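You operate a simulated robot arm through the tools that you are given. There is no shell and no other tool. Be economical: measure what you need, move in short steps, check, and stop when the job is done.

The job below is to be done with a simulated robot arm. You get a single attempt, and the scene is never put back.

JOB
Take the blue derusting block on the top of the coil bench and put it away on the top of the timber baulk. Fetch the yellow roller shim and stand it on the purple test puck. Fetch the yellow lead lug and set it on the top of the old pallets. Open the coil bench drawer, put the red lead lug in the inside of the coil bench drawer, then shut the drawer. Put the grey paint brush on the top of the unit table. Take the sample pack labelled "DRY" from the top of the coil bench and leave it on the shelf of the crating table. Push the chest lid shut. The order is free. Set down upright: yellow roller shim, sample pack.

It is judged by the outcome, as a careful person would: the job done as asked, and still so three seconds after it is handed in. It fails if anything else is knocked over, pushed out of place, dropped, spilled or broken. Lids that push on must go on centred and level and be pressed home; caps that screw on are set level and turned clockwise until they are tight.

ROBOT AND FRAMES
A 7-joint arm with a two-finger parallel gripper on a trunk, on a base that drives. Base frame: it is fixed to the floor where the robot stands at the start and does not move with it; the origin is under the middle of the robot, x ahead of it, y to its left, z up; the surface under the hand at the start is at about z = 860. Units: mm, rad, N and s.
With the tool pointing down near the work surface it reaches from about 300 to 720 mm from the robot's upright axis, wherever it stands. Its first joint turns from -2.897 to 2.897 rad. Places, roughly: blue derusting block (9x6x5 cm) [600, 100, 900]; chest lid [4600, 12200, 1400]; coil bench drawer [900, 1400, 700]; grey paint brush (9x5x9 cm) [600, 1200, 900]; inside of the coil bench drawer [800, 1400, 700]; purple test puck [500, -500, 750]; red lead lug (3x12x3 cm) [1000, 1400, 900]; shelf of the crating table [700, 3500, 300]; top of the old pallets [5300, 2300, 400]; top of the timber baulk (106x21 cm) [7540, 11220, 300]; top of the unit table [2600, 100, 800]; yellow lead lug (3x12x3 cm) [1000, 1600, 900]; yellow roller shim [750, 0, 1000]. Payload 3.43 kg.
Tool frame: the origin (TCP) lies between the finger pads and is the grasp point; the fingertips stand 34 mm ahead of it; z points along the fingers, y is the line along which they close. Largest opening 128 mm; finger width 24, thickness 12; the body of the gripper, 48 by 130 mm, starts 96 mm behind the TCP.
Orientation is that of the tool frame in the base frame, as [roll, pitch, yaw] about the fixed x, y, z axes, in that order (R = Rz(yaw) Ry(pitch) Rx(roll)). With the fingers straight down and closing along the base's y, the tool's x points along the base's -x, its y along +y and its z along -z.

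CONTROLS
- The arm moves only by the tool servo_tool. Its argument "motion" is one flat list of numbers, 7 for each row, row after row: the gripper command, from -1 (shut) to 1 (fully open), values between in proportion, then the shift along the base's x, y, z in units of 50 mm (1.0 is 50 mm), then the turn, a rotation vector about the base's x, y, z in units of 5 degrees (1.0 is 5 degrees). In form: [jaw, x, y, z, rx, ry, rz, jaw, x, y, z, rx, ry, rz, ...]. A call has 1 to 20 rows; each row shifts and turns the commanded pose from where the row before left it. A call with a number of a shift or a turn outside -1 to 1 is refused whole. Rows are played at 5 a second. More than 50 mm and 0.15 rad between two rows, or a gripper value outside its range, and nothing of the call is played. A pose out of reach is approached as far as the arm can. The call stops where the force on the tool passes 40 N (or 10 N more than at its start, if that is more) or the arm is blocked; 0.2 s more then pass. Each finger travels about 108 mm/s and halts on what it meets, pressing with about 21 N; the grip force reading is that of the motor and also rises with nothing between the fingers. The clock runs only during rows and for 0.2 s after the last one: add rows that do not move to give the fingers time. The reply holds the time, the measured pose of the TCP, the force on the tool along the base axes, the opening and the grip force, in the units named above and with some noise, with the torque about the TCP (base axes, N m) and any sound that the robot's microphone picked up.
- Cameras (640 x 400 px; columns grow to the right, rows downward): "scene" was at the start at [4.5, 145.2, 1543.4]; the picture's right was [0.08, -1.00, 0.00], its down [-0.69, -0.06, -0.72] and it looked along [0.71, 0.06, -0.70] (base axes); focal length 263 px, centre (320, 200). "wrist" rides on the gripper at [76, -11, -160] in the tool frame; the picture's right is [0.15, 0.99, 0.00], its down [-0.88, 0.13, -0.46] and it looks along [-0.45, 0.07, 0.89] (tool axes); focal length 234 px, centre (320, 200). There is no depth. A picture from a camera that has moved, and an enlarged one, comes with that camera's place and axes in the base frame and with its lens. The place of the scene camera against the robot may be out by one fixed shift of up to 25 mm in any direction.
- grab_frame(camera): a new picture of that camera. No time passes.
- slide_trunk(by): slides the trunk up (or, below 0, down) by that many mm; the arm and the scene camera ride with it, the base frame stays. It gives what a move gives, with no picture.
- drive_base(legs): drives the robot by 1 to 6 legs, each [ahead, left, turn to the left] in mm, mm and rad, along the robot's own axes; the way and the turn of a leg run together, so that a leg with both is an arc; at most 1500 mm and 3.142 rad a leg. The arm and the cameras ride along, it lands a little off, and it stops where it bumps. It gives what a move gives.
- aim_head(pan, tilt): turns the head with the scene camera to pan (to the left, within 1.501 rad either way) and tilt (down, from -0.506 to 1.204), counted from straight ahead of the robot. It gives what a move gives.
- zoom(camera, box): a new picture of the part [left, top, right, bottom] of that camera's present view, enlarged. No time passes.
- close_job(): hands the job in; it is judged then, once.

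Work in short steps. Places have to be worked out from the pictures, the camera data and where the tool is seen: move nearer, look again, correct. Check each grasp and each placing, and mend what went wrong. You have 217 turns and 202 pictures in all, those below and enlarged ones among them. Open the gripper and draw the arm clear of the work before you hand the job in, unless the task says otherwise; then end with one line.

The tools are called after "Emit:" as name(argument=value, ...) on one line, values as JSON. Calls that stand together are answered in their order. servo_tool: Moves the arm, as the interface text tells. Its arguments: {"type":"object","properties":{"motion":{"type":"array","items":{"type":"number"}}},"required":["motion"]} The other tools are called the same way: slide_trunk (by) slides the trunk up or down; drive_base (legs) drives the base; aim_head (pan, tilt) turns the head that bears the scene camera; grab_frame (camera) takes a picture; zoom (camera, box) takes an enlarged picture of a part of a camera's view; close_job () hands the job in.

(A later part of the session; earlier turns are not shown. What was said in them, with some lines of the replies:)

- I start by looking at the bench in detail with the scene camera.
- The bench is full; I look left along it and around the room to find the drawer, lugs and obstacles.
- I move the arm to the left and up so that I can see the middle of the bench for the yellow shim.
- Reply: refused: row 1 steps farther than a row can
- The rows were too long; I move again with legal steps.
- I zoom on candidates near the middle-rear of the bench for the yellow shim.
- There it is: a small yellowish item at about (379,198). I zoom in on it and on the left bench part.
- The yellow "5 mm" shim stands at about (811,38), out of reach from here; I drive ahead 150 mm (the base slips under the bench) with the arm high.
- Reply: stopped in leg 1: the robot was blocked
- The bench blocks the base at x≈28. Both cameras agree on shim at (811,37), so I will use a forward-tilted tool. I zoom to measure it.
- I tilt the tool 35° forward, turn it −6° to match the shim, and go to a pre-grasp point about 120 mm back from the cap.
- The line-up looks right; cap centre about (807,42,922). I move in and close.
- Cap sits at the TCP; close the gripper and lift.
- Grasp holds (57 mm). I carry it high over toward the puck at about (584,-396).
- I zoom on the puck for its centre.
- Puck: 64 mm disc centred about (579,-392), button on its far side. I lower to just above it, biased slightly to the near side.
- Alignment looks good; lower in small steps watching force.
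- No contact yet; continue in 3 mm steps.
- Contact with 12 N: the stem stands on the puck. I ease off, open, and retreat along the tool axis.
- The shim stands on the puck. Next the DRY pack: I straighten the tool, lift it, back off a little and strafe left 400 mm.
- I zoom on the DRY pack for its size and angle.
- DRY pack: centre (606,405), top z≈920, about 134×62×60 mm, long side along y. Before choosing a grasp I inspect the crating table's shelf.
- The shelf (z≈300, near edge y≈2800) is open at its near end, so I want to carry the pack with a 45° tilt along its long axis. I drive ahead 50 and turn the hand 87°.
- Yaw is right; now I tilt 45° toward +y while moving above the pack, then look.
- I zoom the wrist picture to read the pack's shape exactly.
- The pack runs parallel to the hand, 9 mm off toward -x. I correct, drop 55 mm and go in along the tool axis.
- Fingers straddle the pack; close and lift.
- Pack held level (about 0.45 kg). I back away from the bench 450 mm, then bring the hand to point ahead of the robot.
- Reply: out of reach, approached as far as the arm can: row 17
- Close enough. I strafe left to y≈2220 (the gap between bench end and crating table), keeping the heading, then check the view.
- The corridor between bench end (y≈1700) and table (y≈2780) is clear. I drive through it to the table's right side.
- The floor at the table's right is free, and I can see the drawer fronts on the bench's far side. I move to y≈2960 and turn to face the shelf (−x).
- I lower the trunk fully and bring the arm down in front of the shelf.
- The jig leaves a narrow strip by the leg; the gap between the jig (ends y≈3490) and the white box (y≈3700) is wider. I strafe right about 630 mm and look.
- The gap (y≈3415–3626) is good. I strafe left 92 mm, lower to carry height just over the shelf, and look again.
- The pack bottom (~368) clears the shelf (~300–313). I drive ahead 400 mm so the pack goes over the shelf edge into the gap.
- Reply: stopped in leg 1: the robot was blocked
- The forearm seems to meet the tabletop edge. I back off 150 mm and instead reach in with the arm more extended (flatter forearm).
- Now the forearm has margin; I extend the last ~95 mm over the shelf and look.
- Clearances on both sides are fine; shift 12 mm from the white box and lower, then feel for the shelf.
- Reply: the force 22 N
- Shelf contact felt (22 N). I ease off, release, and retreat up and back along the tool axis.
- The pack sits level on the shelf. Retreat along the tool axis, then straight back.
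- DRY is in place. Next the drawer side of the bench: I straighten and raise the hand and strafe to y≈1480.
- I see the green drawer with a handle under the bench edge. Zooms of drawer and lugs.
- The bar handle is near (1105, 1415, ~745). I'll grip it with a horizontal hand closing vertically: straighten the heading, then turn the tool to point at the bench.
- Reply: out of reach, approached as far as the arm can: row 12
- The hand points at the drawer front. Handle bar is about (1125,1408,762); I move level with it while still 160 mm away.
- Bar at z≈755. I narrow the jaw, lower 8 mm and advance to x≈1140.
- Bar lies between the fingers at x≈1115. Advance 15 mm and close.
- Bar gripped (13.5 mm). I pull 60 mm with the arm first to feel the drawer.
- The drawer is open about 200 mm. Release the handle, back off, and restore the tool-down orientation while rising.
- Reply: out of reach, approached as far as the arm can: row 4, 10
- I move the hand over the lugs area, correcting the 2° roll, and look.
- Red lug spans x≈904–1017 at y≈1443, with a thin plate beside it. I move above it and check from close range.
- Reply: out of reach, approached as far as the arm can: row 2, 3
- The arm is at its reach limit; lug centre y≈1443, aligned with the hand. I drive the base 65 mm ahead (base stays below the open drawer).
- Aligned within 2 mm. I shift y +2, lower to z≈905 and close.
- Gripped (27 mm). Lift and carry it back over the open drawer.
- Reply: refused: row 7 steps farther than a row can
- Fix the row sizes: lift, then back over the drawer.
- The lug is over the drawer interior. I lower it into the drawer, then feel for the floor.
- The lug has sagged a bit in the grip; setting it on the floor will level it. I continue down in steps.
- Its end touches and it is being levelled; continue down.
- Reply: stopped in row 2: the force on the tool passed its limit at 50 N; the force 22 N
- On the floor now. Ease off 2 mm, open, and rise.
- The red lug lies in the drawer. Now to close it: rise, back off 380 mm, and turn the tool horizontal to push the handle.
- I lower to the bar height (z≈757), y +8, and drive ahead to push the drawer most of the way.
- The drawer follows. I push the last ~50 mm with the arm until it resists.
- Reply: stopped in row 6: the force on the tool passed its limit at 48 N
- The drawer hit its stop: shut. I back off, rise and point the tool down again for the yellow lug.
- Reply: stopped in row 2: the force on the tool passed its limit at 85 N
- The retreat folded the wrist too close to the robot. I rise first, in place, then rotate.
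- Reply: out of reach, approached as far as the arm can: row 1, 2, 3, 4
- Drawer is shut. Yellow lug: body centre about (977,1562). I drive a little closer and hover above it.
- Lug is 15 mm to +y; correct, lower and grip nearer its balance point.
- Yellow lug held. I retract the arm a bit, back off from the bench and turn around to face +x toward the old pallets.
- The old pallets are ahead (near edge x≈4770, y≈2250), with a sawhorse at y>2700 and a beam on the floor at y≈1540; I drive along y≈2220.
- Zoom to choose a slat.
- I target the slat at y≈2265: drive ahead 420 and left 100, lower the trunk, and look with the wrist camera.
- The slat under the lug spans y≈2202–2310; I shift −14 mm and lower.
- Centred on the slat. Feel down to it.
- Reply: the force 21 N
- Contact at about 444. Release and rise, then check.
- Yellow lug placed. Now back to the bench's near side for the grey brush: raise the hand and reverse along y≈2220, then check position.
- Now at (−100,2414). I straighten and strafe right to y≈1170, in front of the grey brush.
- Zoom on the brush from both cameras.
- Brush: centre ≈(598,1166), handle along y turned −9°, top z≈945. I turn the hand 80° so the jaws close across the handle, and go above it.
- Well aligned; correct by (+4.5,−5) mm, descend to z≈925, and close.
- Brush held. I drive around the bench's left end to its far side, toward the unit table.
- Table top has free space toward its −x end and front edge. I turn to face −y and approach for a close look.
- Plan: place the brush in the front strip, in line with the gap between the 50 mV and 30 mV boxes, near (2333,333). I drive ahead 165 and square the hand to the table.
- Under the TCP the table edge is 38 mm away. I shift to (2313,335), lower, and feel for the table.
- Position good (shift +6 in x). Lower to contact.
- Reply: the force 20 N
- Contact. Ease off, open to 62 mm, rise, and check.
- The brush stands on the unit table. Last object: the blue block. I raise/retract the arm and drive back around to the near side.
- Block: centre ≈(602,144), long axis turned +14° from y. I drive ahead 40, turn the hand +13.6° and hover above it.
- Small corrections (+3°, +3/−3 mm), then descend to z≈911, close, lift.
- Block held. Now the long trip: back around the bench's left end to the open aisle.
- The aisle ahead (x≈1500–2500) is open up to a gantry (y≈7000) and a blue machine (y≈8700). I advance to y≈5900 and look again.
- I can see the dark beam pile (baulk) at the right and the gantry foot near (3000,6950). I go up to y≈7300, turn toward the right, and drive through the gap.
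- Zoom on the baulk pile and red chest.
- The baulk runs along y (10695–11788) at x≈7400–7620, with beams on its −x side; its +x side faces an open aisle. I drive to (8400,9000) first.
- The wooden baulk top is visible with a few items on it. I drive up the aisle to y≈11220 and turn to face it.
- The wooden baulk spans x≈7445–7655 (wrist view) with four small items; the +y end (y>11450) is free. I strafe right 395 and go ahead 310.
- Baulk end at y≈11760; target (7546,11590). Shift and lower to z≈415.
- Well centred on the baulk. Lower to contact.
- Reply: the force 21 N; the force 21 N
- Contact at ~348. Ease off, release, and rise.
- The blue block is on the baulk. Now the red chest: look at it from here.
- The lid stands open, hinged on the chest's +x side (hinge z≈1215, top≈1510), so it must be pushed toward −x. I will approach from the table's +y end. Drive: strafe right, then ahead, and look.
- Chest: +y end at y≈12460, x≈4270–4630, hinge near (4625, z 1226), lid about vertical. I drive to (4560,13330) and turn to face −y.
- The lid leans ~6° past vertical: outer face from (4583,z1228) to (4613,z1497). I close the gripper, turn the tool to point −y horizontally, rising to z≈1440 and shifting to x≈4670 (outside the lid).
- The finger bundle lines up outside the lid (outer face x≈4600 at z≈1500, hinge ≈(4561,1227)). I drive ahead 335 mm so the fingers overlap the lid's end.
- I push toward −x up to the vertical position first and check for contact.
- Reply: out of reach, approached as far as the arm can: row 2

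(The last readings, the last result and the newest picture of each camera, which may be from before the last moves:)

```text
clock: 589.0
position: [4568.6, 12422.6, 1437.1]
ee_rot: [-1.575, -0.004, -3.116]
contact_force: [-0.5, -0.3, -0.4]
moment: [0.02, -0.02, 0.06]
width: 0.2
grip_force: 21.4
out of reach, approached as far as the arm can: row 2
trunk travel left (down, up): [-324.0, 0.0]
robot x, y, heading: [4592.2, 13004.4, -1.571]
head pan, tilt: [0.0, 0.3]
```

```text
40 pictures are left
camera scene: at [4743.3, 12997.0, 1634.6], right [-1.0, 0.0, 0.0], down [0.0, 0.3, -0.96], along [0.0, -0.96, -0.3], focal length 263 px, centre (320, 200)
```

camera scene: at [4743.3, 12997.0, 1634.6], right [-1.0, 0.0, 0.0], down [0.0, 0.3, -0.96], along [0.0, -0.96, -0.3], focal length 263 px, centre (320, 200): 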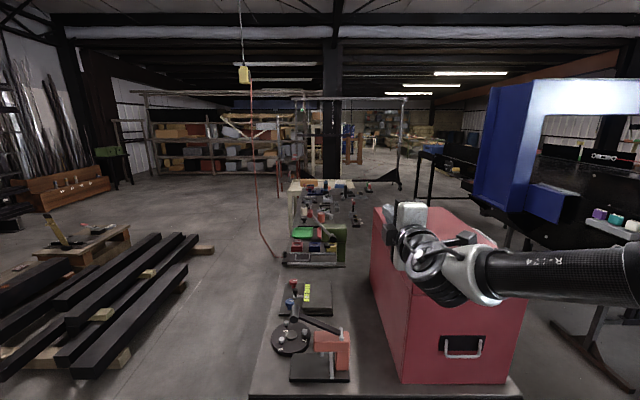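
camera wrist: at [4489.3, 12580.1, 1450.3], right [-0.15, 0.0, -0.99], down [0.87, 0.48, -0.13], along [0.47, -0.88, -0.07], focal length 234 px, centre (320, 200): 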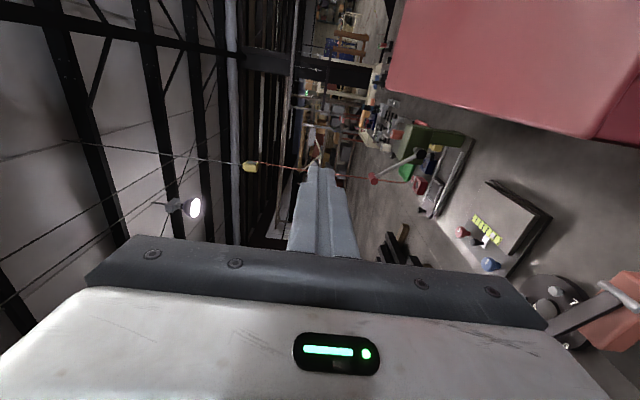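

The lid has swung over and looks shut. I move the hand up and away and inspect the seam.

Emit:
servo_tool(motion=[-1, 1, 0, 0, 0, 0, 0, -1, 1, 0, 0, 0, 0, 0, -1, 1, 0, 0, 0, 0, 0])

Emit:
zoom(camera="scene", box=[340, 180, 540, 400])

Emit:
grab_frame(camera="wrist")

```text
clock: 589.8
position: [4720.5, 12422.9, 1436.0]
ee_rot: [-1.574, -0.005, -3.118]
contact_force: [-0.9, 0.2, -0.1]
moment: [-0.04, 0.02, 0.01]
width: 0.0
grip_force: 20.5
trunk travel left (down, up): [-324.0, 0.0]
robot x, y, heading: [4591.5, 13002.4, -1.57]
head pan, tilt: [0.0, 0.3]
```

```text
1.82 times, centred on (440, 290) of scene
camera zoom: at [4745.1, 12997.2, 1634.4], right [-1.0, 0.0, 0.0], down [0.0, 0.3, -0.96], along [0.0, -0.96, -0.3], focal length 479 px, centre (102, 36)
```

zoom: 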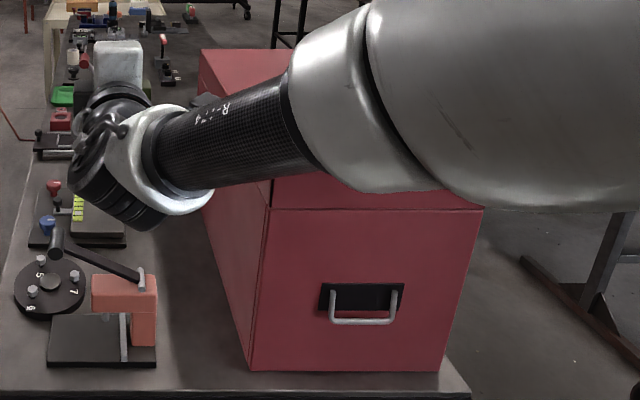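

```text
38 pictures are left
camera wrist: at [4641.3, 12580.8, 1449.6], right [-0.15, 0.0, -0.99], down [0.87, 0.48, -0.13], along [0.47, -0.88, -0.07], focal length 234 px, centre (320, 200)
```

wrist: 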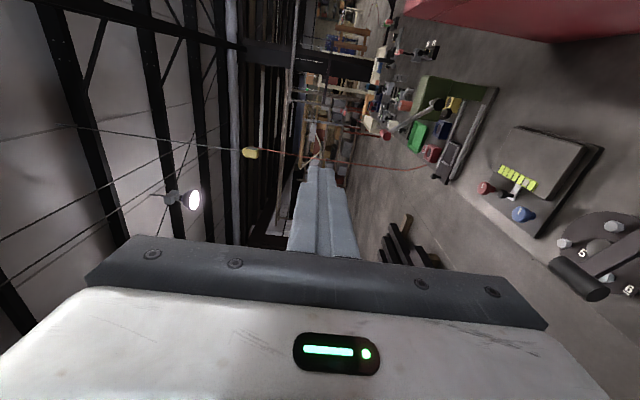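

The seam looks level. I back away and take a clear final look at the chest.

Emit:
drive_base(legs=[[-500, 0, 0]])

Emit:
servo_tool(motion=[0, 0.9, 0, 0, 0, 0, 0, 0, 0.9, 0, 0, 0, 0, 0, 0, 0.9, 0, 0, 0, 0, 0, 0, 0.9, 0, 0, 0, 0, 0])

Emit:
zoom(camera="scene", box=[260, 130, 470, 330])

```text
clock: 592.8
position: [4716.0, 12927.6, 1436.3]
ee_rot: [-1.573, -0.002, -3.122]
contact_force: [-0.5, 0.0, -0.5]
moment: [0.03, 0.01, -0.01]
width: 0.0
grip_force: 20.8
trunk travel left (down, up): [-324.0, 0.0]
robot x, y, heading: [4590.2, 13505.0, -1.575]
head pan, tilt: [0.0, 0.3]
```

```text
clock: 593.8
position: [4894.7, 12924.0, 1436.7]
ee_rot: [-1.579, -0.003, -3.126]
contact_force: [0.0, -0.6, 0.6]
moment: [0.0, 0.0, 0.04]
width: 64.1
grip_force: 0.1
trunk travel left (down, up): [-324.0, 0.0]
robot x, y, heading: [4592.2, 13507.0, -1.575]
head pan, tilt: [0.0, 0.3]
```

```text
2.00 times, centred on (365, 230) of scene
camera zoom: at [4743.9, 13499.0, 1634.5], right [-1.0, 0.0, 0.0], down [0.0, 0.3, -0.95], along [0.0, -0.95, -0.3], focal length 527 px, centre (230, 140)
```

zoom: 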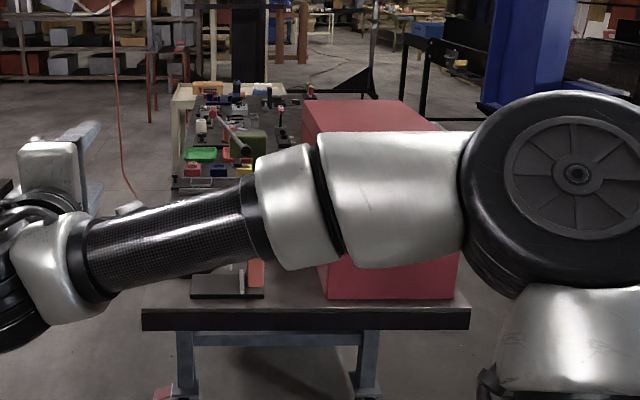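

The lid is flat and shut, the gripper is open and the arm is clear. All the jobs are done, so I hand in.

Emit:
close_job()

```text
The job is handed in.
```

I finished all seven jobs and handed the work in. The yellow roller shim and the "DRY" sample pack stand upright. The chest lid fell shut by itself once I nudged it, and it looks closed and level.
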